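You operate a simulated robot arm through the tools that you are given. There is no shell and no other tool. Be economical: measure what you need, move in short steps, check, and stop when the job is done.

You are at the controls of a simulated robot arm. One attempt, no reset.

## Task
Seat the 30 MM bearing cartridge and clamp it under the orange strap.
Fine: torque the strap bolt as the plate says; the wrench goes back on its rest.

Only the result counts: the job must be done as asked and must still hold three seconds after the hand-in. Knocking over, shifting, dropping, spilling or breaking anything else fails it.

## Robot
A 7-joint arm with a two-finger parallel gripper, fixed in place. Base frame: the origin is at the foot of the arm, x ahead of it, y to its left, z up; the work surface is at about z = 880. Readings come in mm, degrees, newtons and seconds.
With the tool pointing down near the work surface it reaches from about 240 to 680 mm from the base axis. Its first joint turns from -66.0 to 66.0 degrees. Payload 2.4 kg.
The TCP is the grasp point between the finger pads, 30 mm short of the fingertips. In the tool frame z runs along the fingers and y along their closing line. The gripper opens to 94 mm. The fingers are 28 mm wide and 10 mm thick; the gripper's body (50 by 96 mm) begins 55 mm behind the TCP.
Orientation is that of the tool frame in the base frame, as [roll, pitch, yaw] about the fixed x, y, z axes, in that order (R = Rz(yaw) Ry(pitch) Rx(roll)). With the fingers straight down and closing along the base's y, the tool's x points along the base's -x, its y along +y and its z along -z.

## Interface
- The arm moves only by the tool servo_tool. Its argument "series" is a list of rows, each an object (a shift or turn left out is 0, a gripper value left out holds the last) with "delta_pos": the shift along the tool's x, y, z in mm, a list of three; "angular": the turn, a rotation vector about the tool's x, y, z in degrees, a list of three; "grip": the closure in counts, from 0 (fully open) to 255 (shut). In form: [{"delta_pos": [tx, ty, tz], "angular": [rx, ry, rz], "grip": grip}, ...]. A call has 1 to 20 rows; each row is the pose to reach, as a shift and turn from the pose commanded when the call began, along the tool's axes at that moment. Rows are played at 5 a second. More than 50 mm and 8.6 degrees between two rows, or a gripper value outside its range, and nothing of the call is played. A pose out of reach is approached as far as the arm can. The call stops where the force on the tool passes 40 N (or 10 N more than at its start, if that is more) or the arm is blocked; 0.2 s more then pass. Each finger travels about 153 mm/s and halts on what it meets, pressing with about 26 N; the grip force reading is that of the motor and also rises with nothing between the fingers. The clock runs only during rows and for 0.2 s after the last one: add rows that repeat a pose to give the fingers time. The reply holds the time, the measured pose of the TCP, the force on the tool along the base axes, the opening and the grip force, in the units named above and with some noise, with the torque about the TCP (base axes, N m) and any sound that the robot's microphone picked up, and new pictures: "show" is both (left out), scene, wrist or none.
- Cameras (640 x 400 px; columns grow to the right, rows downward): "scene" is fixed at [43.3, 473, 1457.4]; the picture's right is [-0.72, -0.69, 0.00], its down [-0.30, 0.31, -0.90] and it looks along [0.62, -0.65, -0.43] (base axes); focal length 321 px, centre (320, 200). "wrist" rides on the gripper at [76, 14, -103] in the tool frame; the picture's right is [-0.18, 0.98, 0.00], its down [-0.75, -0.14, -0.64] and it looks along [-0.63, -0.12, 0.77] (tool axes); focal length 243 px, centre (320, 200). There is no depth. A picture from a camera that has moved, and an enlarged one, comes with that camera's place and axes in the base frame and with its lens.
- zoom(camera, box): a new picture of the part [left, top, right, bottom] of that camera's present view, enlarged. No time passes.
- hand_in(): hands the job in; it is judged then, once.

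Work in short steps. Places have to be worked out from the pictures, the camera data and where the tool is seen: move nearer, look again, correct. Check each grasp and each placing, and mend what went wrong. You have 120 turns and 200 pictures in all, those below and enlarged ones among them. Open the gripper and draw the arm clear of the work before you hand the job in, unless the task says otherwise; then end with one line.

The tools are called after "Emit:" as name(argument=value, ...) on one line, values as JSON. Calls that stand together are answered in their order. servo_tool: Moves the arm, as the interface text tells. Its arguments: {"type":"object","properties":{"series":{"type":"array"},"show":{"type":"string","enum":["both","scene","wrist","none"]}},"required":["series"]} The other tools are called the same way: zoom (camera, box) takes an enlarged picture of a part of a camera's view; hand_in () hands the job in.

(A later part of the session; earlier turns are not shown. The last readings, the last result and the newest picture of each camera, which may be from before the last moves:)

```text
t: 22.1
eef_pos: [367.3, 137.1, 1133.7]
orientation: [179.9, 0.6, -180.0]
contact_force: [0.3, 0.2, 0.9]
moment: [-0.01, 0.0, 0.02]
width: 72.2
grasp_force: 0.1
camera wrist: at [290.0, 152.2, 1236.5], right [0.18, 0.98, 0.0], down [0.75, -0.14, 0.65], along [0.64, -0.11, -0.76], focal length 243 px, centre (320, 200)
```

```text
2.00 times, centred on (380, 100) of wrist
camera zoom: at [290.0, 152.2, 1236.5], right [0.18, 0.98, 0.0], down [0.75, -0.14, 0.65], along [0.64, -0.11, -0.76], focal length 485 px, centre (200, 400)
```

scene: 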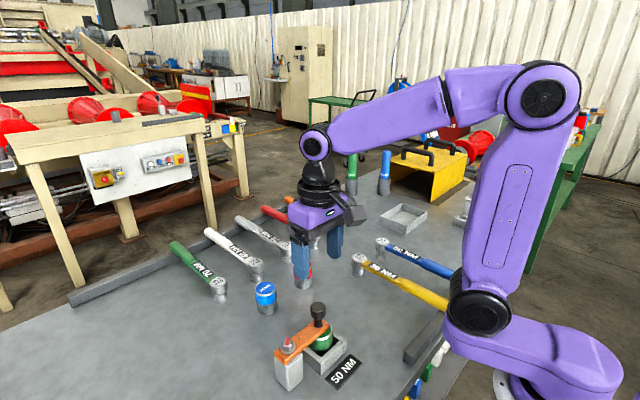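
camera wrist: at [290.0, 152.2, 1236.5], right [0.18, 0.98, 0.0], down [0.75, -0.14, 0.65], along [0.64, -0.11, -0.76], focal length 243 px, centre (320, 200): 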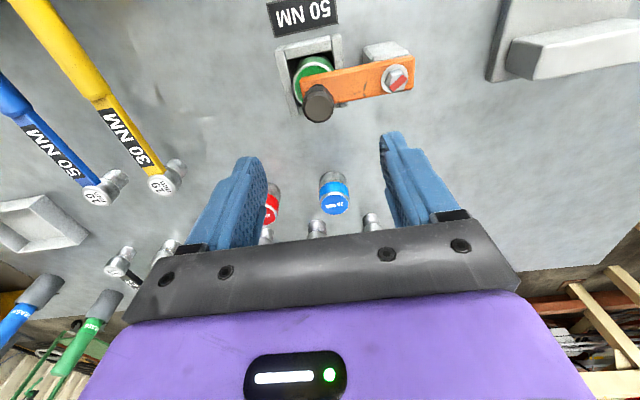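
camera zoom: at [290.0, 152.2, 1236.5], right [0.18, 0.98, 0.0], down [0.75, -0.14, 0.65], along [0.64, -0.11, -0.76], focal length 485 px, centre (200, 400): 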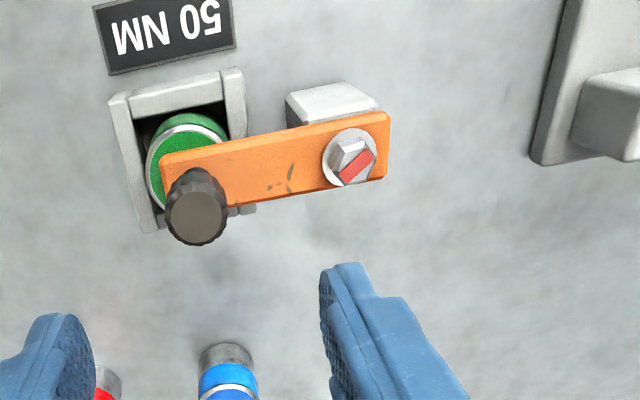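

Strap holds its place. Now I travel to above the blue 50 NM wrench, near (360, -250).

Emit:
servo_tool(series=[{"delta_pos": [0, -47, 0], "grip": 0}, {"delta_pos": [0, -94, 0]}, {"delta_pos": [0, -141, 0]}, {"delta_pos": [0, -188, 0]}, {"delta_pos": [0, -235, 10]}, {"delta_pos": [2, -282, 25]}, {"delta_pos": [4, -329, 40]}, {"delta_pos": [7, -376, 55]}, {"delta_pos": [7, -387, 70]}, {"delta_pos": [7, -387, 70]}])

```text
t: 24.3
eef_pos: [361.0, -250.1, 1063.5]
orientation: [179.8, 0.6, 180.0]
contact_force: [0.1, -0.5, 0.5]
moment: [0.01, 0.01, -0.01]
width: 94.1
grasp_force: 0.0
camera wrist: at [283.9, -235.6, 1165.3], right [0.18, 0.98, 0.0], down [0.75, -0.14, 0.65], along [0.64, -0.12, -0.76], focal length 243 px, centre (320, 200)
```

scene: 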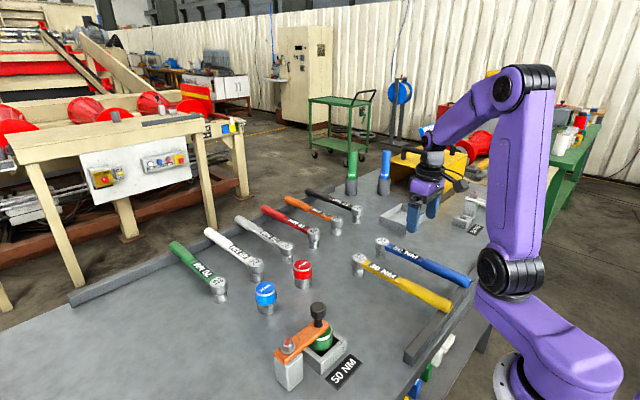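
wrist: 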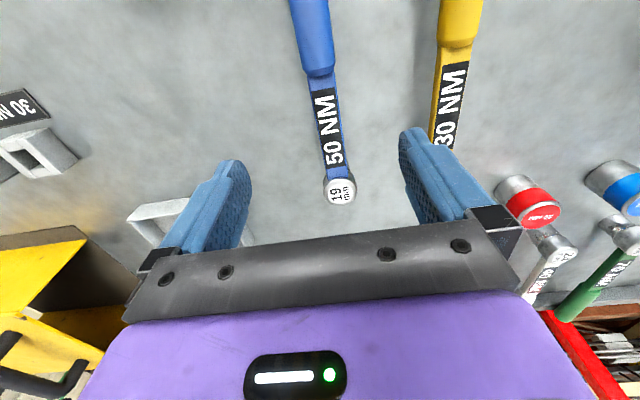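

Emit:
zoom(camera="scene", box=[340, 220, 490, 350])

Emit:
zoom(camera="wrist", box=[230, 0, 430, 220])

```text
3.08 times, centred on (415, 285) of scene
camera zoom: at [43.3, 472.9, 1457.4], right [-0.72, -0.69, 0.0], down [-0.3, 0.31, -0.9], along [0.62, -0.65, -0.43], focal length 987 px, centre (28, -62)
```

zoom: 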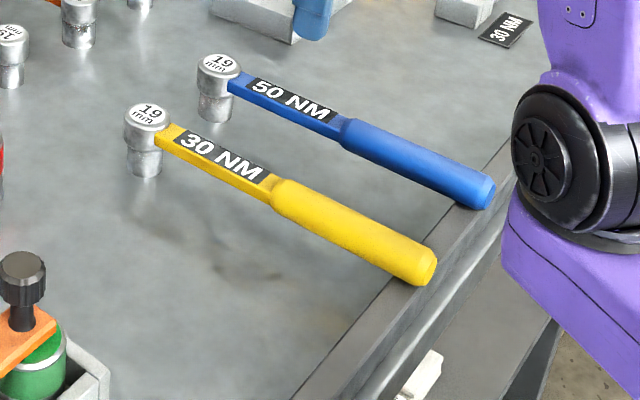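

```text
1.82 times, centred on (330, 110) of wrist
camera zoom: at [283.9, -235.6, 1165.3], right [0.18, 0.98, 0.0], down [0.75, -0.14, 0.65], along [0.64, -0.12, -0.76], focal length 441 px, centre (302, 364)
```

zoom: 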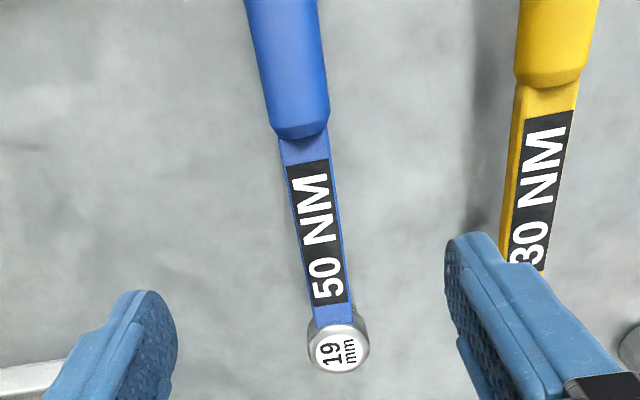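

The blue wrench lies along x at y about -246, shaft top near z 925, head near x 470. I descend over the shaft at x about 372, and check before closing.

Emit:
servo_tool(series=[{"delta_pos": [-11, 4, 40], "angular": [0, -0.6, 0]}, {"delta_pos": [-11, 4, 80], "angular": [0, -0.6, 0]}, {"delta_pos": [-11, 4, 120], "angular": [0, -0.6, 0]}, {"delta_pos": [-11, 4, 143], "angular": [0, -0.6, 0]}, {"delta_pos": [-11, 4, 143], "angular": [0, -0.6, 0]}])

Emit:
zoom(camera="scene", box=[360, 210, 480, 300])

```text
t: 25.5
eef_pos: [373.0, -245.6, 920.7]
orientation: [179.9, 1.2, -179.9]
contact_force: [-0.2, 0.0, 0.1]
moment: [-0.04, -0.01, 0.01]
width: 93.9
grasp_force: 0.1
camera wrist: at [295.3, -230.7, 1021.0], right [0.18, 0.98, 0.01], down [0.74, -0.14, 0.66], along [0.65, -0.12, -0.75], focal length 243 px, centre (320, 200)
```

scene: 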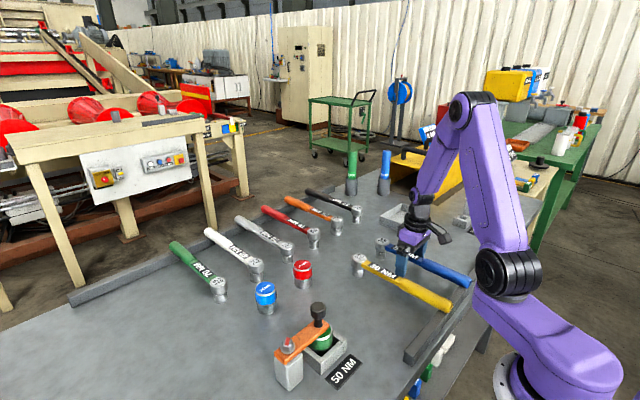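
wrist: 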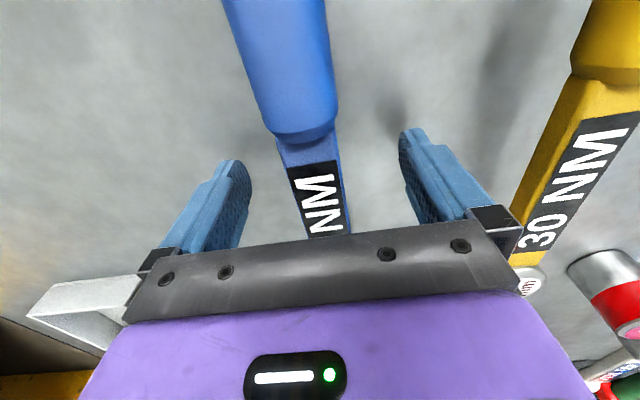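

```text
4.44 times, centred on (420, 255) of scene
camera zoom: at [43.3, 473.0, 1457.4], right [-0.72, -0.69, 0.0], down [-0.3, 0.31, -0.9], along [0.62, -0.65, -0.43], focal length 1425 px, centre (-124, -44)
```

zoom: 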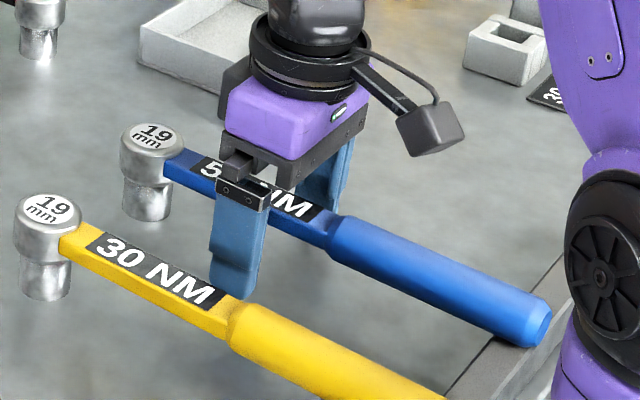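

Aligned over the shaft. I level the pitch (sign was reversed) and close on the shaft.

Emit:
servo_tool(series=[{"angular": [0, 1.2, 0], "delta_pos": [0, 0, 1], "grip": 0}, {"angular": [0, 1.2, 0], "delta_pos": [0, 0, 1], "grip": 150}, {"angular": [0, 1.2, 0], "delta_pos": [0, 0, 1], "grip": 255}, {"angular": [0, 1.2, 0], "delta_pos": [0, 0, 1], "grip": 255}, {"angular": [0, 1.2, 0], "delta_pos": [0, 0, 1], "grip": 255}, {"angular": [0, 1.2, 0], "delta_pos": [0, 0, 1], "grip": 255}])

Emit:
zoom(camera="scene", box=[360, 210, 480, 300])

```text
t: 26.9
eef_pos: [373.1, -244.6, 918.4]
orientation: [180.0, 0.0, -179.9]
contact_force: [1.5, 0.7, 0.2]
moment: [-0.04, 0.13, -0.1]
width: 29.3
grasp_force: 26.1
camera wrist: at [297.4, -230.6, 1022.2], right [0.18, 0.98, 0.0], down [0.75, -0.14, 0.64], along [0.63, -0.12, -0.77], focal length 243 px, centre (320, 200)
```

scene: 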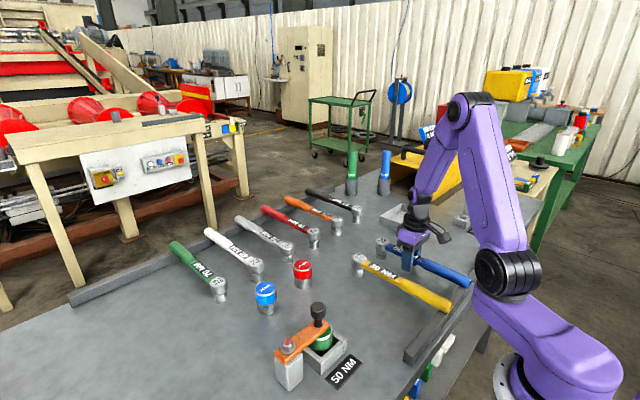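
wrist: 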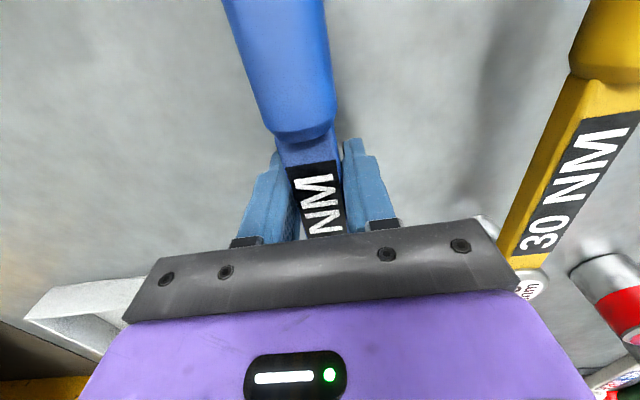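

```text
4.44 times, centred on (420, 255) of scene
camera zoom: at [43.3, 473.0, 1457.4], right [-0.72, -0.69, 0.0], down [-0.3, 0.31, -0.9], along [0.62, -0.65, -0.43], focal length 1425 px, centre (-124, -44)
```

zoom: 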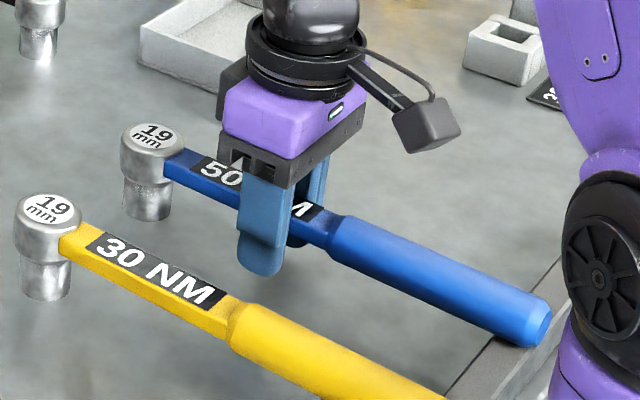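

Shaft gripped (29 mm); rest grip pose noted as (373.1, -244.6, 918.4). I lift 20 mm and check for droop.

Emit:
servo_tool(series=[{"delta_pos": [0, 0, -7]}, {"delta_pos": [0, 0, -14]}, {"delta_pos": [0, 0, -20]}, {"delta_pos": [0, 0, -20]}, {"delta_pos": [0, 0, -20]}], show="wrist")

Emit:
zoom(camera="scene", box=[360, 210, 480, 300])

```text
t: 28.1
eef_pos: [374.4, -245.6, 939.4]
orientation: [179.9, -0.1, -180.0]
contact_force: [0.4, 0.3, -4.3]
moment: [0.0, -0.09, 0.01]
width: 29.2
grasp_force: 26.3
camera wrist: at [297.4, -230.9, 1042.1], right [0.18, 0.98, 0.0], down [0.75, -0.14, 0.64], along [0.63, -0.12, -0.77], focal length 243 px, centre (320, 200)
```

wrist: 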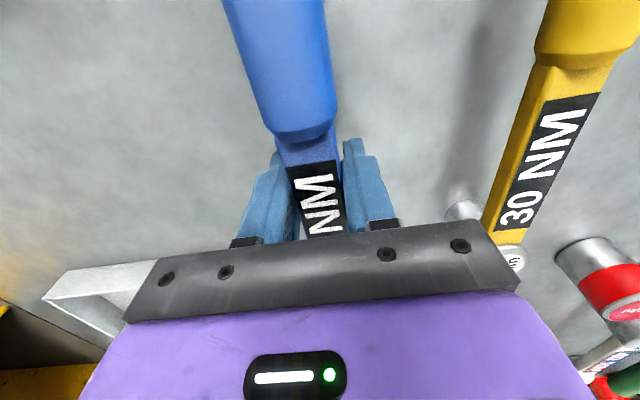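

```text
4.44 times, centred on (420, 255) of scene
camera zoom: at [43.3, 472.9, 1457.4], right [-0.72, -0.69, 0.0], down [-0.3, 0.31, -0.9], along [0.62, -0.65, -0.43], focal length 1425 px, centre (-124, -44)
```

zoom: 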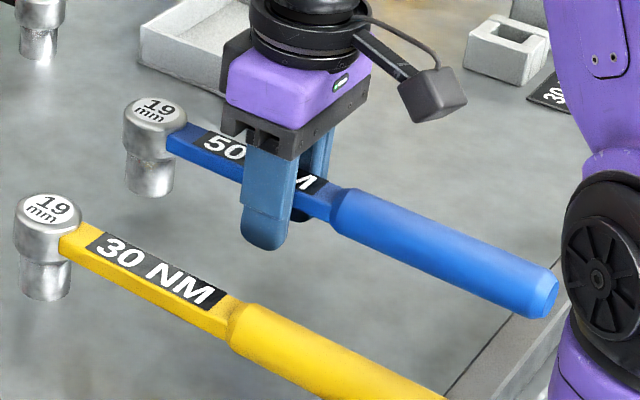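

Balanced: no droop, moment near zero. I raise it to z 1080 and carry it toward the bolt, keeping the handle along -x.

Emit:
servo_tool(series=[{"delta_pos": [0, 0, -45]}, {"delta_pos": [0, 0, -90]}, {"delta_pos": [0, 0, -141]}, {"delta_pos": [10, 46, -141]}, {"delta_pos": [20, 92, -141]}, {"delta_pos": [30, 138, -141]}, {"delta_pos": [40, 184, -141]}, {"delta_pos": [51, 230, -141]}, {"delta_pos": [61, 276, -141]}, {"delta_pos": [71, 322, -141]}, {"delta_pos": [81, 368, -141]}, {"delta_pos": [92, 414, -141]}, {"delta_pos": [102, 461, -141]}, {"delta_pos": [102, 461, -141]}, {"delta_pos": [102, 461, -141]}])

Emit:
zoom(camera="scene", box=[220, 250, 380, 400])

```text
refused: row 3 steps farther than a row can; nothing moved
```

```text
2.67 times, centred on (300, 325) of scene
camera zoom: at [43.3, 472.9, 1457.4], right [-0.72, -0.69, 0.0], down [-0.3, 0.31, -0.9], along [0.62, -0.65, -0.43], focal length 855 px, centre (373, -133)
```

zoom: 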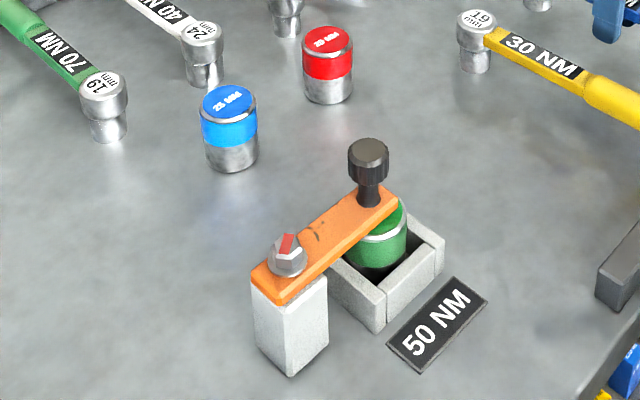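

One row step was 51 mm; I resend with smaller steps.

Emit:
servo_tool(series=[{"delta_pos": [0, 0, -35]}, {"delta_pos": [0, 0, -70]}, {"delta_pos": [0, 0, -105]}, {"delta_pos": [0, 0, -141]}, {"delta_pos": [9, 42, -141]}, {"delta_pos": [18, 84, -141]}, {"delta_pos": [28, 126, -141]}, {"delta_pos": [37, 168, -141]}, {"delta_pos": [46, 210, -141]}, {"delta_pos": [56, 252, -141]}, {"delta_pos": [65, 294, -141]}, {"delta_pos": [74, 336, -141]}, {"delta_pos": [84, 378, -141]}, {"delta_pos": [93, 420, -141]}, {"delta_pos": [102, 461, -141]}, {"delta_pos": [102, 461, -141]}, {"delta_pos": [102, 461, -141]}])

Emit:
zoom(camera="scene", box=[220, 250, 380, 400])

```text
t: 31.7
eef_pos: [269.0, 216.9, 1080.4]
orientation: [180.0, 0.0, 180.0]
contact_force: [0.2, -0.5, -3.3]
moment: [-0.02, -0.05, -0.01]
width: 29.4
grasp_force: 25.9
camera wrist: at [194.8, 231.5, 1183.2], right [0.18, 0.98, 0.0], down [0.75, -0.14, 0.64], along [0.63, -0.12, -0.77], focal length 243 px, centre (320, 200)
```

scene: 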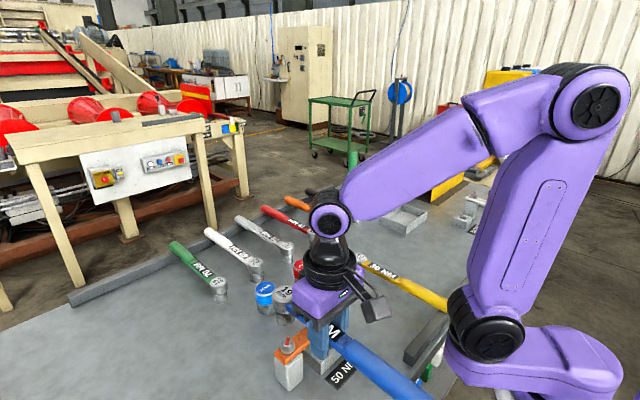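
wrist: 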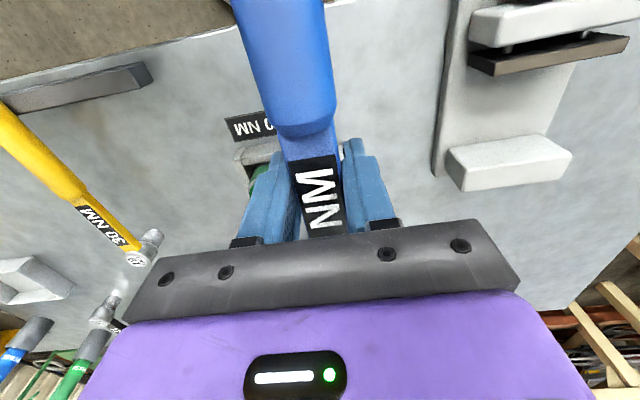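

```text
2.67 times, centred on (300, 325) of scene
camera zoom: at [43.3, 473.0, 1457.4], right [-0.72, -0.69, 0.0], down [-0.3, 0.31, -0.9], along [0.62, -0.65, -0.43], focal length 855 px, centre (373, -133)
```

zoom: 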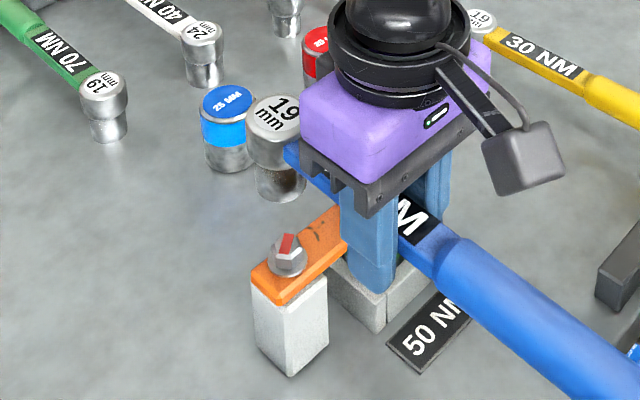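

Arc fits of the knob positions give the bolt axis at (368.3, 216.5). I turn the wrench so the handle points to about 215 degrees (for clockwise travel room away from the rack on the left), head over the bolt, and lower a bit.

Emit:
servo_tool(series=[{"delta_pos": [-4, -11, 0], "angular": [0, 0, -7]}, {"delta_pos": [-8, -23, 0], "angular": [0, 0, -14]}, {"delta_pos": [-12, -34, 0], "angular": [0, 0, -21]}, {"delta_pos": [-16, -46, 0], "angular": [0, 0, -28]}, {"delta_pos": [-19, -56.6, 0], "angular": [0, 0, -35]}, {"delta_pos": [-19, -56.6, 18], "angular": [0, 0, -35]}, {"delta_pos": [-19, -56.6, 35], "angular": [0, 0, -35]}, {"delta_pos": [-19, -56.6, 35], "angular": [0, 0, -35]}, {"delta_pos": [-19, -56.6, 35], "angular": [0, 0, -35]}])

Emit:
zoom(camera="scene", box=[240, 280, 350, 390])

```text
t: 33.7
eef_pos: [289.4, 158.9, 1045.3]
orientation: [179.8, 0.0, -144.9]
contact_force: [2.1, 5.4, -4.0]
moment: [0.02, -0.08, -0.67]
width: 34.2
grasp_force: 25.8
camera wrist: at [219.4, 127.3, 1148.5], right [-0.41, 0.91, 0.0], down [0.7, 0.32, 0.64], along [0.58, 0.27, -0.77], focal length 243 px, centre (320, 200)
```

scene: 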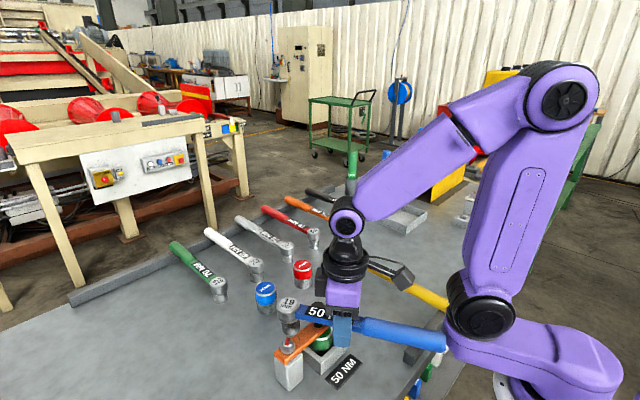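
wrist: 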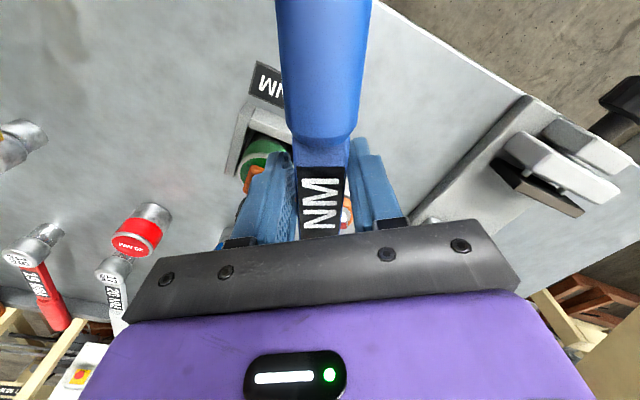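

```text
3.64 times, centred on (295, 335) of scene
camera zoom: at [43.3, 473.0, 1457.4], right [-0.72, -0.69, 0.0], down [-0.3, 0.31, -0.9], along [0.62, -0.65, -0.43], focal length 1166 px, centre (411, -291)
```

zoom: 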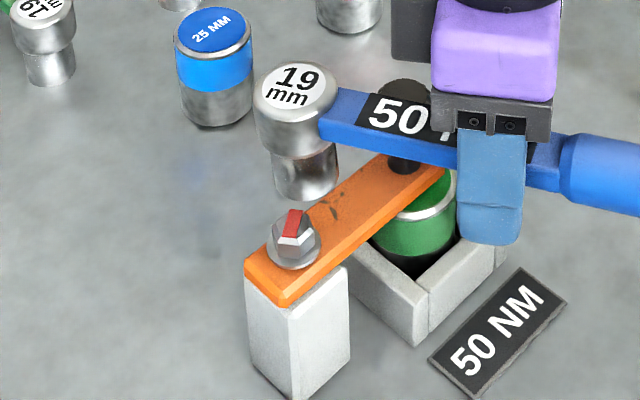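

Moment -0.67 N·m and the width grown to 34 mm say the handle end touched the arm's own shoulder. I reverse the same path and check the wrench in the grip.

Emit:
servo_tool(series=[{"delta_pos": [0, 0, 0], "angular": [0, 0, 7]}, {"delta_pos": [-12, 20, -8], "angular": [0, 0, 14]}, {"delta_pos": [-16, 34, -16], "angular": [0, 0, 21]}, {"delta_pos": [-17, 45, -25], "angular": [0, 0, 28]}, {"delta_pos": [-17, 57, -35], "angular": [0, 0, 35]}, {"delta_pos": [-17, 57, -35], "angular": [0, 0, 35]}, {"delta_pos": [-17, 57, -35], "angular": [0, 0, 35]}])

Emit:
zoom(camera="scene", box=[240, 250, 440, 400])

```text
t: 35.3
eef_pos: [270.6, 216.2, 1081.7]
orientation: [180.0, 0.0, 180.0]
contact_force: [0.5, -0.6, -4.4]
moment: [0.01, -0.03, 0.0]
width: 29.5
grasp_force: 26.1
camera wrist: at [195.1, 230.3, 1184.4], right [0.18, 0.98, 0.0], down [0.75, -0.14, 0.64], along [0.63, -0.12, -0.77], focal length 243 px, centre (320, 200)
```

scene: 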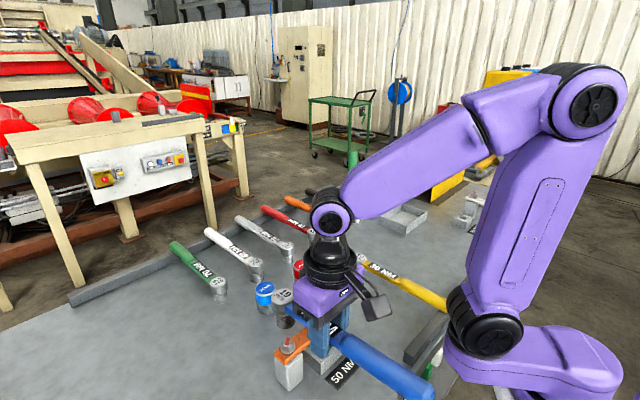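
wrist: 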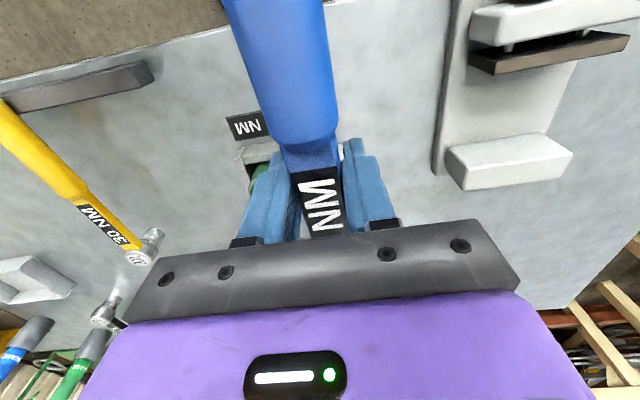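

```text
2.67 times, centred on (340, 325) of scene
camera zoom: at [43.3, 473.0, 1457.4], right [-0.72, -0.69, 0.0], down [-0.3, 0.31, -0.9], along [0.62, -0.65, -0.43], focal length 855 px, centre (267, -133)
```

zoom: 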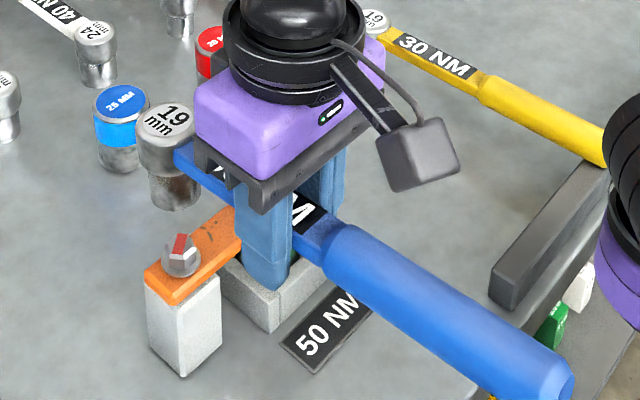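

The wrench straightened in the grip but slid about 4 mm along. I'll work from 180 degrees; lower with the head near the bolt and compare in the scene camera.

Emit:
servo_tool(series=[{"delta_pos": [3, 0, 18]}, {"delta_pos": [3, 0, 37]}, {"delta_pos": [3, 0, 37]}, {"delta_pos": [3, 0, 37]}], show="none")

Emit:
zoom(camera="scene", box=[240, 290, 340, 390])

Emit:
zoom(camera="wrist", box=[200, 60, 440, 260])

```text
t: 36.3
eef_pos: [268.1, 214.9, 1044.6]
orientation: [179.9, 0.0, -179.8]
contact_force: [0.0, -1.1, -4.0]
moment: [0.03, -0.08, 0.01]
width: 29.4
grasp_force: 25.9
```

```text
4.00 times, centred on (290, 340) of scene
camera zoom: at [43.3, 473.0, 1457.4], right [-0.72, -0.69, 0.0], down [-0.3, 0.31, -0.9], along [0.62, -0.65, -0.43], focal length 1283 px, centre (440, -360)
```

zoom: 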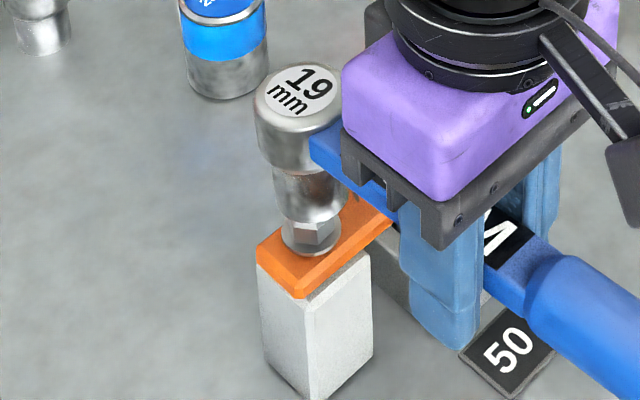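

```text
2.00 times, centred on (320, 160) of wrist
camera zoom: at [192.2, 230.0, 1147.1], right [0.18, 0.98, 0.0], down [0.75, -0.14, 0.64], along [0.63, -0.12, -0.77], focal length 485 px, centre (320, 280)
```

zoom: 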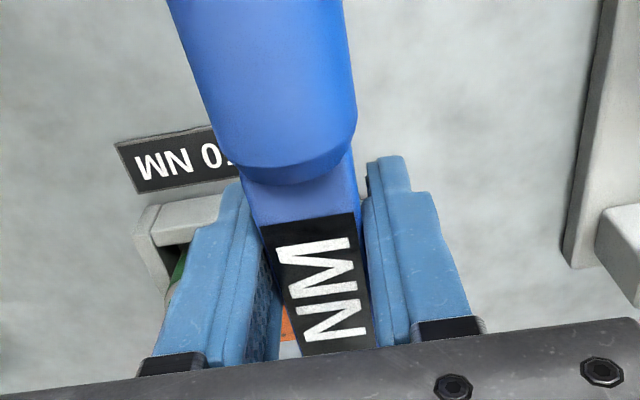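

Emit:
zoom(camera="scene", box=[265, 300, 325, 370])

```text
5.71 times, centred on (295, 335) of scene
camera zoom: at [43.3, 473.0, 1457.4], right [-0.72, -0.69, 0.0], down [-0.3, 0.31, -0.9], along [0.62, -0.65, -0.43], focal length 1832 px, centre (463, -571)
```

zoom: 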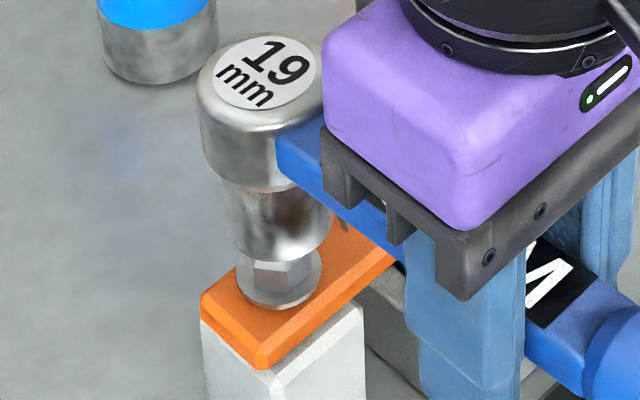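

The head seems to sit about 7–10 mm lower than expected, suggesting the bump pitched the wrench in the pads. I check the handle end to quantify.

Emit:
servo_tool(series=[{"delta_pos": [0, 0, -5]}, {"delta_pos": [0, 0, -5]}])

Emit:
zoom(camera="scene", box=[260, 280, 460, 400])

```text
t: 36.9
eef_pos: [268.4, 215.4, 1050.9]
orientation: [179.8, -0.1, -179.9]
contact_force: [-0.5, 0.3, -3.8]
moment: [-0.01, -0.01, -0.03]
width: 29.5
grasp_force: 26.0
camera wrist: at [192.5, 229.8, 1152.5], right [0.18, 0.98, 0.0], down [0.75, -0.14, 0.64], along [0.63, -0.12, -0.77], focal length 243 px, centre (320, 200)
```

scene: 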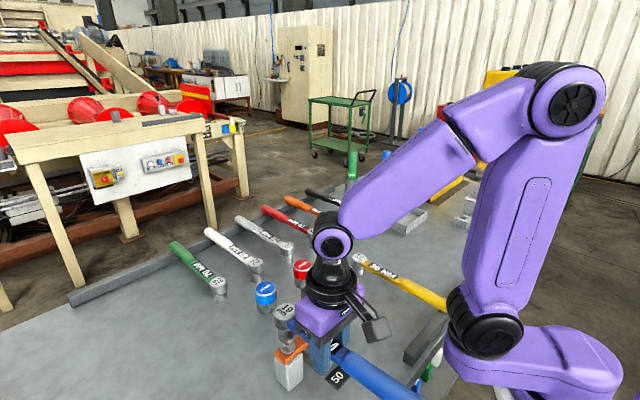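
wrist: 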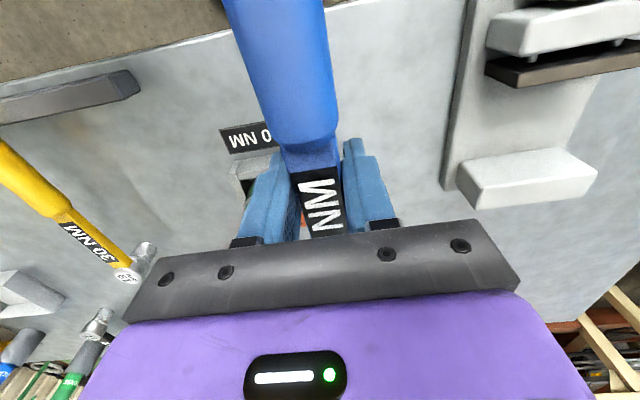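

```text
3.20 times, centred on (360, 340) of scene
camera zoom: at [43.3, 473.0, 1457.4], right [-0.72, -0.69, 0.0], down [-0.3, 0.31, -0.9], along [0.62, -0.65, -0.43], focal length 1026 px, centre (192, -248)
```

zoom: 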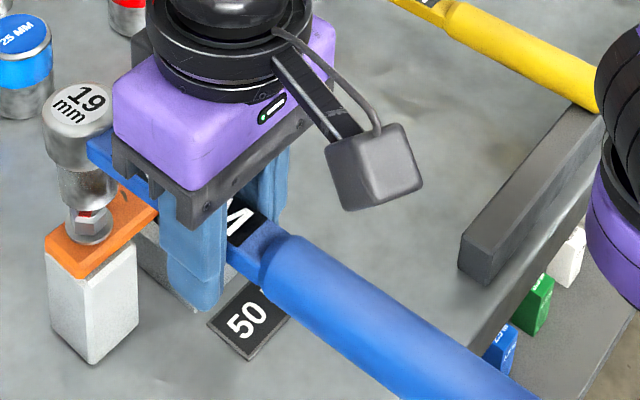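

Emit:
zoom(camera="scene", box=[265, 300, 345, 370])

```text
5.71 times, centred on (305, 335) of scene
camera zoom: at [43.3, 473.0, 1457.4], right [-0.72, -0.69, 0.0], down [-0.3, 0.31, -0.9], along [0.62, -0.65, -0.43], focal length 1832 px, centre (406, -571)
```

zoom: 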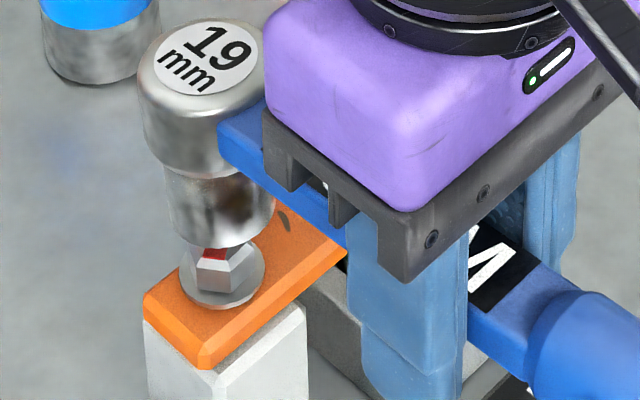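

The shaft slope shows about 5 degrees head-down droop. I pitch the gripper -5 degrees about the tool y to level the wrench and verify.

Emit:
servo_tool(series=[{"angular": [0, -2.5, 0]}, {"angular": [0, -5, 0]}, {"angular": [0, -5, 0]}, {"angular": [0, -5, 0]}], show="none")

Emit:
zoom(camera="scene", box=[265, 300, 345, 370])

```text
t: 37.9
eef_pos: [268.5, 215.4, 1049.7]
orientation: [179.9, 5.0, 180.0]
contact_force: [-0.3, 1.0, -4.8]
moment: [0.03, -0.05, 0.0]
width: 29.4
grasp_force: 26.5
```

```text
5.71 times, centred on (305, 335) of scene
camera zoom: at [43.3, 473.0, 1457.4], right [-0.72, -0.69, 0.0], down [-0.3, 0.31, -0.9], along [0.62, -0.65, -0.43], focal length 1832 px, centre (406, -571)
```

zoom: 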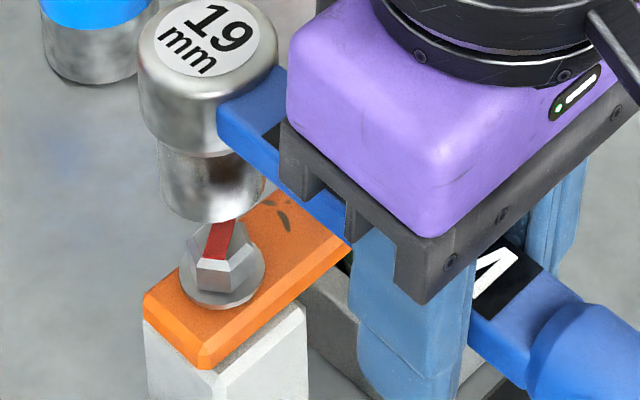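

Level now. I lower 18 mm to just above the bolt and compare socket mouth and bolt directly.

Emit:
servo_tool(series=[{"delta_pos": [1.6, 0, 18]}, {"delta_pos": [1.6, 0, 18]}, {"delta_pos": [1.6, 0, 18]}], show="none")

Emit:
zoom(camera="scene", box=[265, 310, 315, 370])

Emit:
zoom(camera="wrist", box=[200, 60, 440, 260])

```text
t: 38.7
eef_pos: [266.7, 215.6, 1032.2]
orientation: [180.0, 5.0, 180.0]
contact_force: [0.4, -0.8, -3.9]
moment: [0.02, -0.04, -0.01]
width: 29.2
grasp_force: 26.0
```

```text
6.67 times, centred on (290, 340) of scene
camera zoom: at [43.3, 473.0, 1457.4], right [-0.72, -0.69, 0.0], down [-0.3, 0.31, -0.9], along [0.62, -0.65, -0.43], focal length 2138 px, centre (520, -733)
```

zoom: 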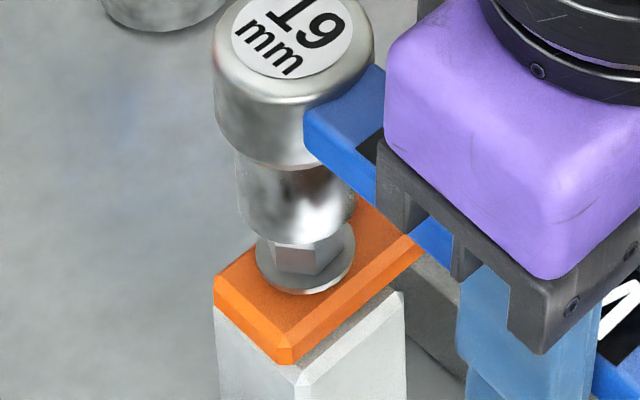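

```text
2.00 times, centred on (320, 160) of wrist
camera zoom: at [183.1, 230.2, 1127.3], right [0.18, 0.98, 0.02], down [0.7, -0.14, 0.7], along [0.7, -0.12, -0.71], focal length 485 px, centre (320, 280)
```

zoom: 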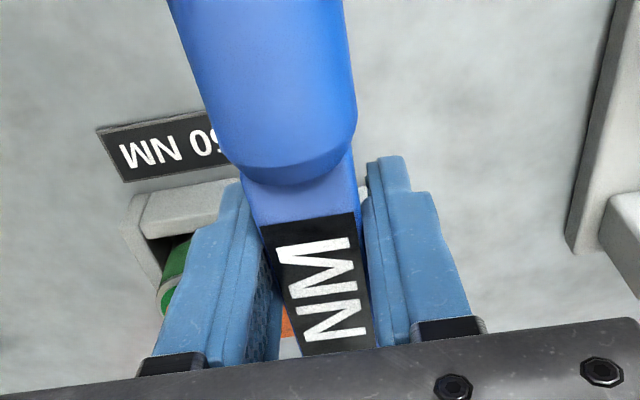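

Socket mouth appears about 9 mm above the bolt top, offset roughly 3 mm in +x. I correct and lower 5 mm.

Emit:
servo_tool(series=[{"delta_pos": [3.4, 1, 4.7]}, {"delta_pos": [3.4, 1, 4.7]}, {"delta_pos": [3.4, 1, 4.7]}], show="none")

Emit:
zoom(camera="scene", box=[265, 310, 315, 370])

```text
t: 39.5
eef_pos: [264.0, 217.4, 1027.3]
orientation: [179.9, 5.0, -180.0]
contact_force: [0.2, 0.3, -4.1]
moment: [-0.04, -0.04, 0.02]
width: 29.2
grasp_force: 25.5
```

```text
6.67 times, centred on (290, 340) of scene
camera zoom: at [43.3, 473.0, 1457.4], right [-0.72, -0.69, 0.0], down [-0.3, 0.31, -0.9], along [0.62, -0.65, -0.43], focal length 2138 px, centre (520, -733)
```

zoom: 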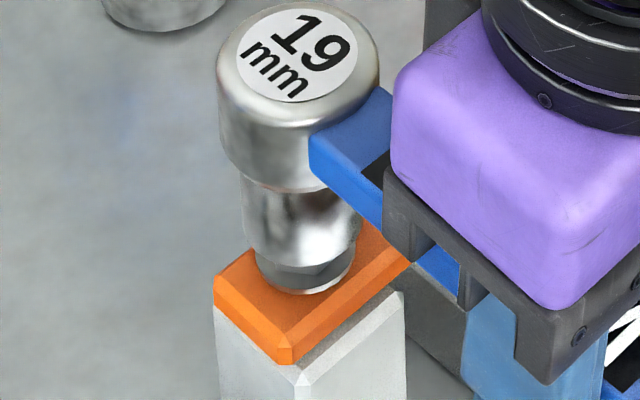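

Aligned laterally within 1 mm. I lower in 2–3 mm steps watching the force.

Emit:
servo_tool(series=[{"delta_pos": [0.2, 0, 2]}, {"delta_pos": [0.4, 0, 4]}, {"delta_pos": [0.5, 0, 6]}, {"delta_pos": [0.5, 0, 6]}], show="none")

Emit:
zoom(camera="scene", box=[265, 310, 315, 370])

```text
t: 40.5
eef_pos: [264.9, 217.2, 1020.7]
orientation: [179.8, 4.9, 180.0]
contact_force: [-0.6, -0.7, -4.6]
moment: [-0.01, -0.02, -0.02]
width: 29.4
grasp_force: 26.5
```

```text
6.67 times, centred on (290, 340) of scene
camera zoom: at [43.3, 473.0, 1457.4], right [-0.72, -0.69, 0.0], down [-0.3, 0.31, -0.9], along [0.62, -0.65, -0.43], focal length 2138 px, centre (520, -733)
```

zoom: 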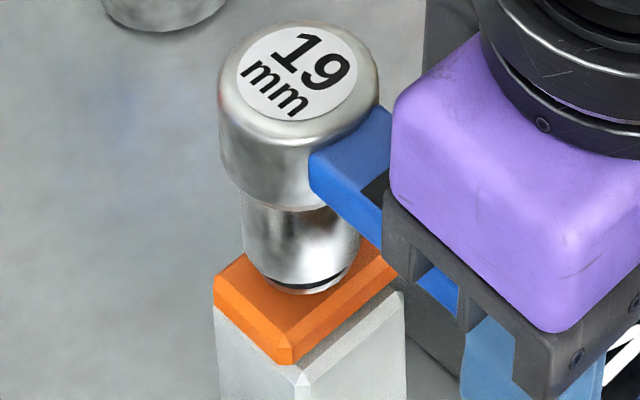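

It slides over the bolt freely. I go down to contact with a slight -1 mm x trim.

Emit:
servo_tool(series=[{"delta_pos": [1, 0, 1.5]}, {"delta_pos": [1.2, 0, 3]}, {"delta_pos": [1.3, 0, 4.5]}, {"delta_pos": [1.4, 0, 6]}], show="none")

Emit:
zoom(camera="scene", box=[265, 310, 315, 370])

```text
t: 41.5
eef_pos: [264.1, 217.0, 1015.7]
orientation: [179.9, 5.1, -180.0]
contact_force: [-0.5, 0.2, -4.1]
moment: [-0.01, -0.04, -0.01]
width: 29.4
grasp_force: 25.8
```

```text
6.67 times, centred on (290, 340) of scene
camera zoom: at [43.3, 473.0, 1457.4], right [-0.72, -0.69, 0.0], down [-0.3, 0.31, -0.9], along [0.62, -0.65, -0.43], focal length 2138 px, centre (520, -733)
```

zoom: 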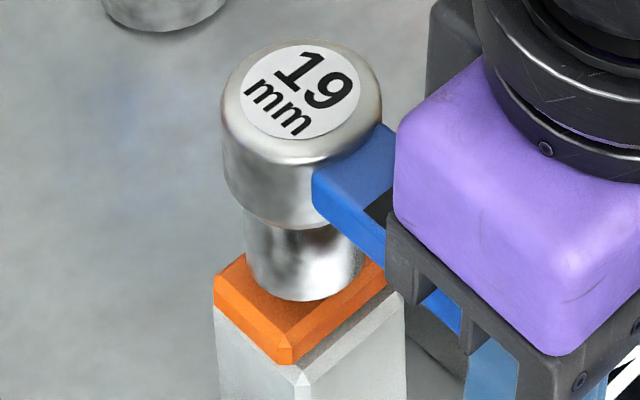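

Emit:
servo_tool(series=[{"delta_pos": [0.1, 0, 1]}, {"delta_pos": [0.2, 0, 2]}, {"delta_pos": [0.3, 0, 3]}, {"delta_pos": [0.4, 0, 4]}], show="none")

Emit:
zoom(camera="scene", box=[265, 310, 315, 370])

```text
t: 42.5
eef_pos: [265.0, 215.8, 1011.2]
orientation: [179.9, 5.0, -180.0]
contact_force: [1.4, 0.2, -3.2]
moment: [-0.06, -0.04, 0.02]
width: 29.4
grasp_force: 25.9
```

```text
6.67 times, centred on (290, 340) of scene
camera zoom: at [43.3, 473.0, 1457.4], right [-0.72, -0.69, 0.0], down [-0.3, 0.31, -0.9], along [0.62, -0.65, -0.43], focal length 2138 px, centre (520, -733)
```

zoom: 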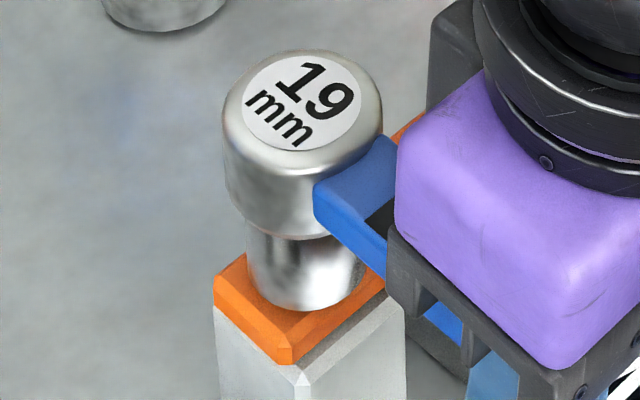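

No contact yet; the socket envelops the head. I continue down gently.

Emit:
servo_tool(series=[{"delta_pos": [0.1, 0, 1]}, {"delta_pos": [0.2, 0, 2]}, {"delta_pos": [0.3, 0, 3]}, {"delta_pos": [0.4, 0, 4]}, {"delta_pos": [0.5, 0, 5]}, {"delta_pos": [0.5, 0, 6]}], show="none")

Emit:
zoom(camera="scene", box=[265, 310, 315, 370])

```text
t: 43.9
eef_pos: [263.7, 217.5, 1004.4]
orientation: [179.9, 5.0, -179.9]
contact_force: [-5.0, 0.6, 7.1]
moment: [-0.07, -0.79, -0.02]
width: 29.4
grasp_force: 26.1
```

```text
6.67 times, centred on (290, 340) of scene
camera zoom: at [43.1, 472.9, 1457.5], right [-0.72, -0.69, 0.0], down [-0.3, 0.31, -0.9], along [0.62, -0.65, -0.43], focal length 2138 px, centre (520, -733)
```

zoom: 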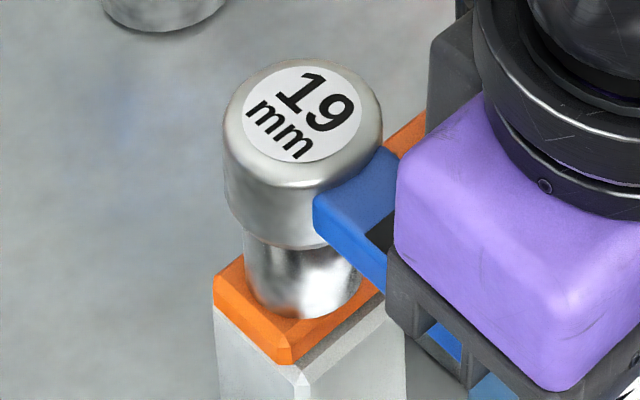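

Contact: the socket is seated on the bolt (about +11 N). Wrench lever from bolt axis is about 104 mm; I start turning clockwise in small arc steps.

Emit:
servo_tool(series=[{"delta_pos": [-0.1, 2.7, 0], "angular": [0.13, 0, 1.49]}, {"delta_pos": [-0.14, 5.4, 0], "angular": [0.26, 0, 2.99]}, {"delta_pos": [-0.3, 8.2, 0], "angular": [0.39, 0, 4.5]}, {"delta_pos": [-0.57, 10.9, 0], "angular": [0.52, 0, 5.98]}], show="wrist")

Emit:
zoom(camera="scene", box=[255, 300, 335, 380])

```text
t: 44.9
eef_pos: [266.0, 228.1, 1003.4]
orientation: [-180.0, 4.9, 174.0]
contact_force: [-0.5, -1.4, -3.5]
moment: [-0.04, -0.1, 0.04]
width: 29.2
grasp_force: 25.2
camera wrist: at [182.1, 250.9, 1100.2], right [0.28, 0.96, 0.02], down [0.68, -0.21, 0.7], along [0.68, -0.19, -0.71], focal length 243 px, centre (320, 200)
```

wrist: 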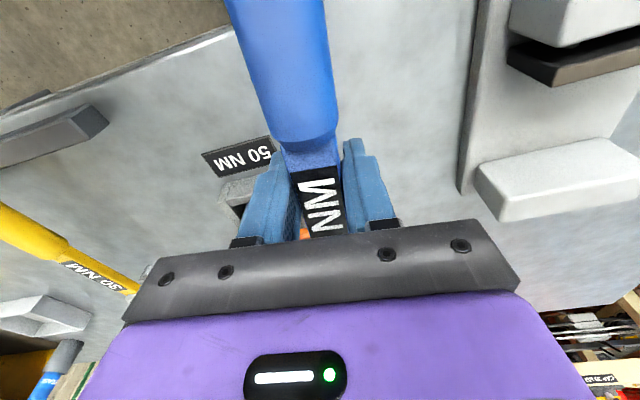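

```text
5.00 times, centred on (295, 340) of scene
camera zoom: at [43.3, 473.0, 1457.4], right [-0.72, -0.69, 0.0], down [-0.3, 0.31, -0.9], along [0.62, -0.65, -0.43], focal length 1603 px, centre (445, -500)
```

zoom: 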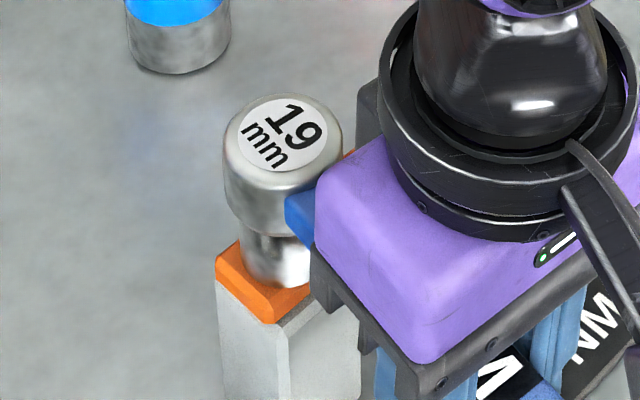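

No resistance yet and the downward contact vanished, perhaps the socket slipped onto the hex. I press down slightly and continue turning.

Emit:
servo_tool(series=[{"delta_pos": [0, 0, 1]}, {"delta_pos": [0, 0, 2]}, {"delta_pos": [0, 0, 3]}, {"delta_pos": [0, 0, 4]}], show="none")

```text
t: 45.9
eef_pos: [264.5, 227.7, 1001.0]
orientation: [179.8, 5.0, 174.1]
contact_force: [-5.3, 0.9, 6.2]
moment: [0.01, -0.82, 0.04]
width: 29.3
grasp_force: 26.6
```

Emit:
servo_tool(series=[{"delta_pos": [-0.14, 5.4, 0], "angular": [0.26, 0, 2.99]}, {"delta_pos": [-0.57, 10.9, 0], "angular": [0.52, 0, 5.98]}, {"delta_pos": [-1.28, 16.3, 0.1], "angular": [0.78, 0, 8.97]}, {"delta_pos": [-2.27, 21.6, 0.2], "angular": [1.04, 0, 11.95]}], show="none")

Emit:
zoom(camera="scene", box=[255, 300, 335, 380])

```text
t: 46.9
eef_pos: [269.4, 249.5, 1000.9]
orientation: [179.9, 4.8, 162.0]
contact_force: [-1.7, -0.7, 0.2]
moment: [-0.17, -0.37, -0.06]
width: 29.2
grasp_force: 25.8
```

```text
5.00 times, centred on (295, 340) of scene
camera zoom: at [43.2, 472.9, 1457.4], right [-0.72, -0.69, 0.0], down [-0.3, 0.31, -0.9], along [0.62, -0.65, -0.43], focal length 1603 px, centre (445, -500)
```

zoom: 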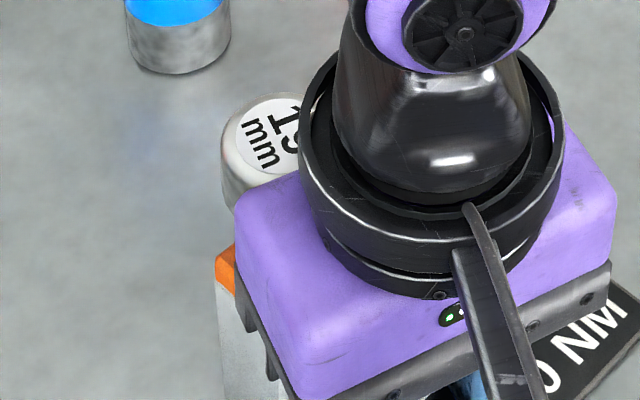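

Still no resistance at 18 degrees. The left rack appears lower than the wrench; I continue turning in steps and watch the torque.

Emit:
servo_tool(series=[{"delta_pos": [-0.14, 5.4, 0.3], "angular": [0.26, 0, 2.99]}, {"delta_pos": [-0.57, 10.9, 0.6], "angular": [0.52, 0, 5.98]}, {"delta_pos": [-1.28, 16.3, 0.9], "angular": [0.78, 0, 8.97]}, {"delta_pos": [-2.27, 21.6, 1.2], "angular": [1.04, 0, 11.95]}], show="both")

```text
t: 47.9
eef_pos: [278.4, 268.2, 999.8]
orientation: [179.9, 4.8, 150.0]
contact_force: [-0.6, -0.5, 0.8]
moment: [-0.26, -0.43, -0.07]
width: 29.4
grasp_force: 26.0
camera wrist: at [212.5, 323.9, 1095.5], right [0.65, 0.76, 0.02], down [0.53, -0.47, 0.7], along [0.54, -0.45, -0.71], focal length 243 px, centre (320, 200)
```

scene: 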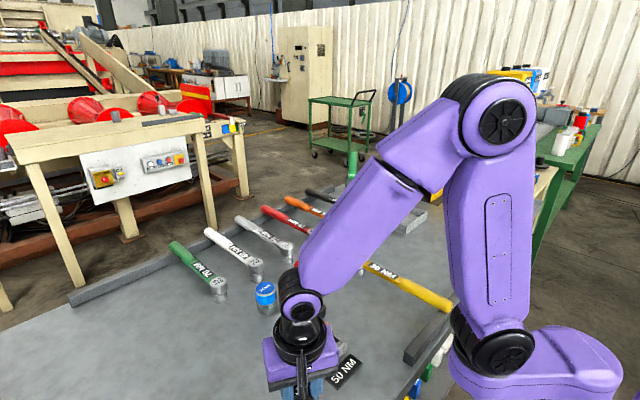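
wrist: 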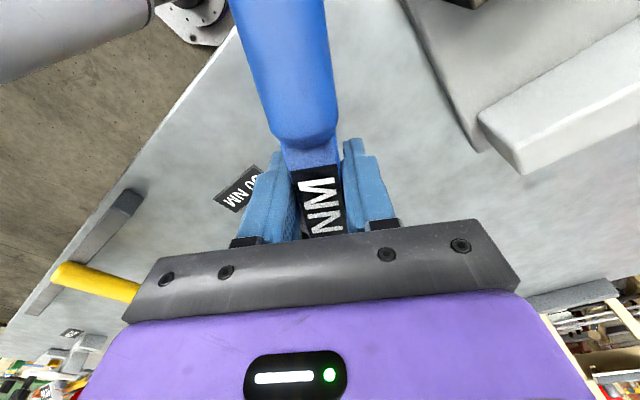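

Emit:
servo_tool(series=[{"delta_pos": [-0.14, 5.4, 0.6], "angular": [0.26, 0, 2.99]}, {"delta_pos": [-0.57, 10.9, 1.2], "angular": [0.52, 0, 5.98]}, {"delta_pos": [-1.28, 16.3, 1.8], "angular": [0.78, 0, 8.97]}, {"delta_pos": [-2.27, 21.6, 2.4], "angular": [1.04, 0, 11.95]}], show="both")

```text
t: 48.9
eef_pos: [291.4, 285.9, 997.8]
orientation: [179.9, 4.9, 138.1]
contact_force: [-2.6, 0.3, 3.8]
moment: [-0.46, -0.57, 0.23]
width: 29.7
grasp_force: 25.7
camera wrist: at [237.8, 353.9, 1093.7], right [0.79, 0.61, 0.02], down [0.42, -0.57, 0.7], along [0.44, -0.55, -0.71], focal length 243 px, centre (320, 200)
```

scene: 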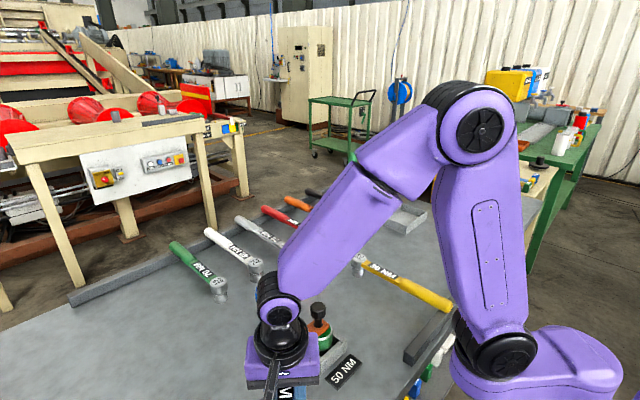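
wrist: 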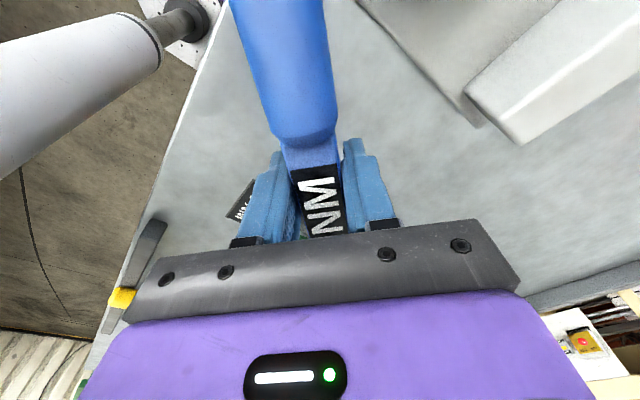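

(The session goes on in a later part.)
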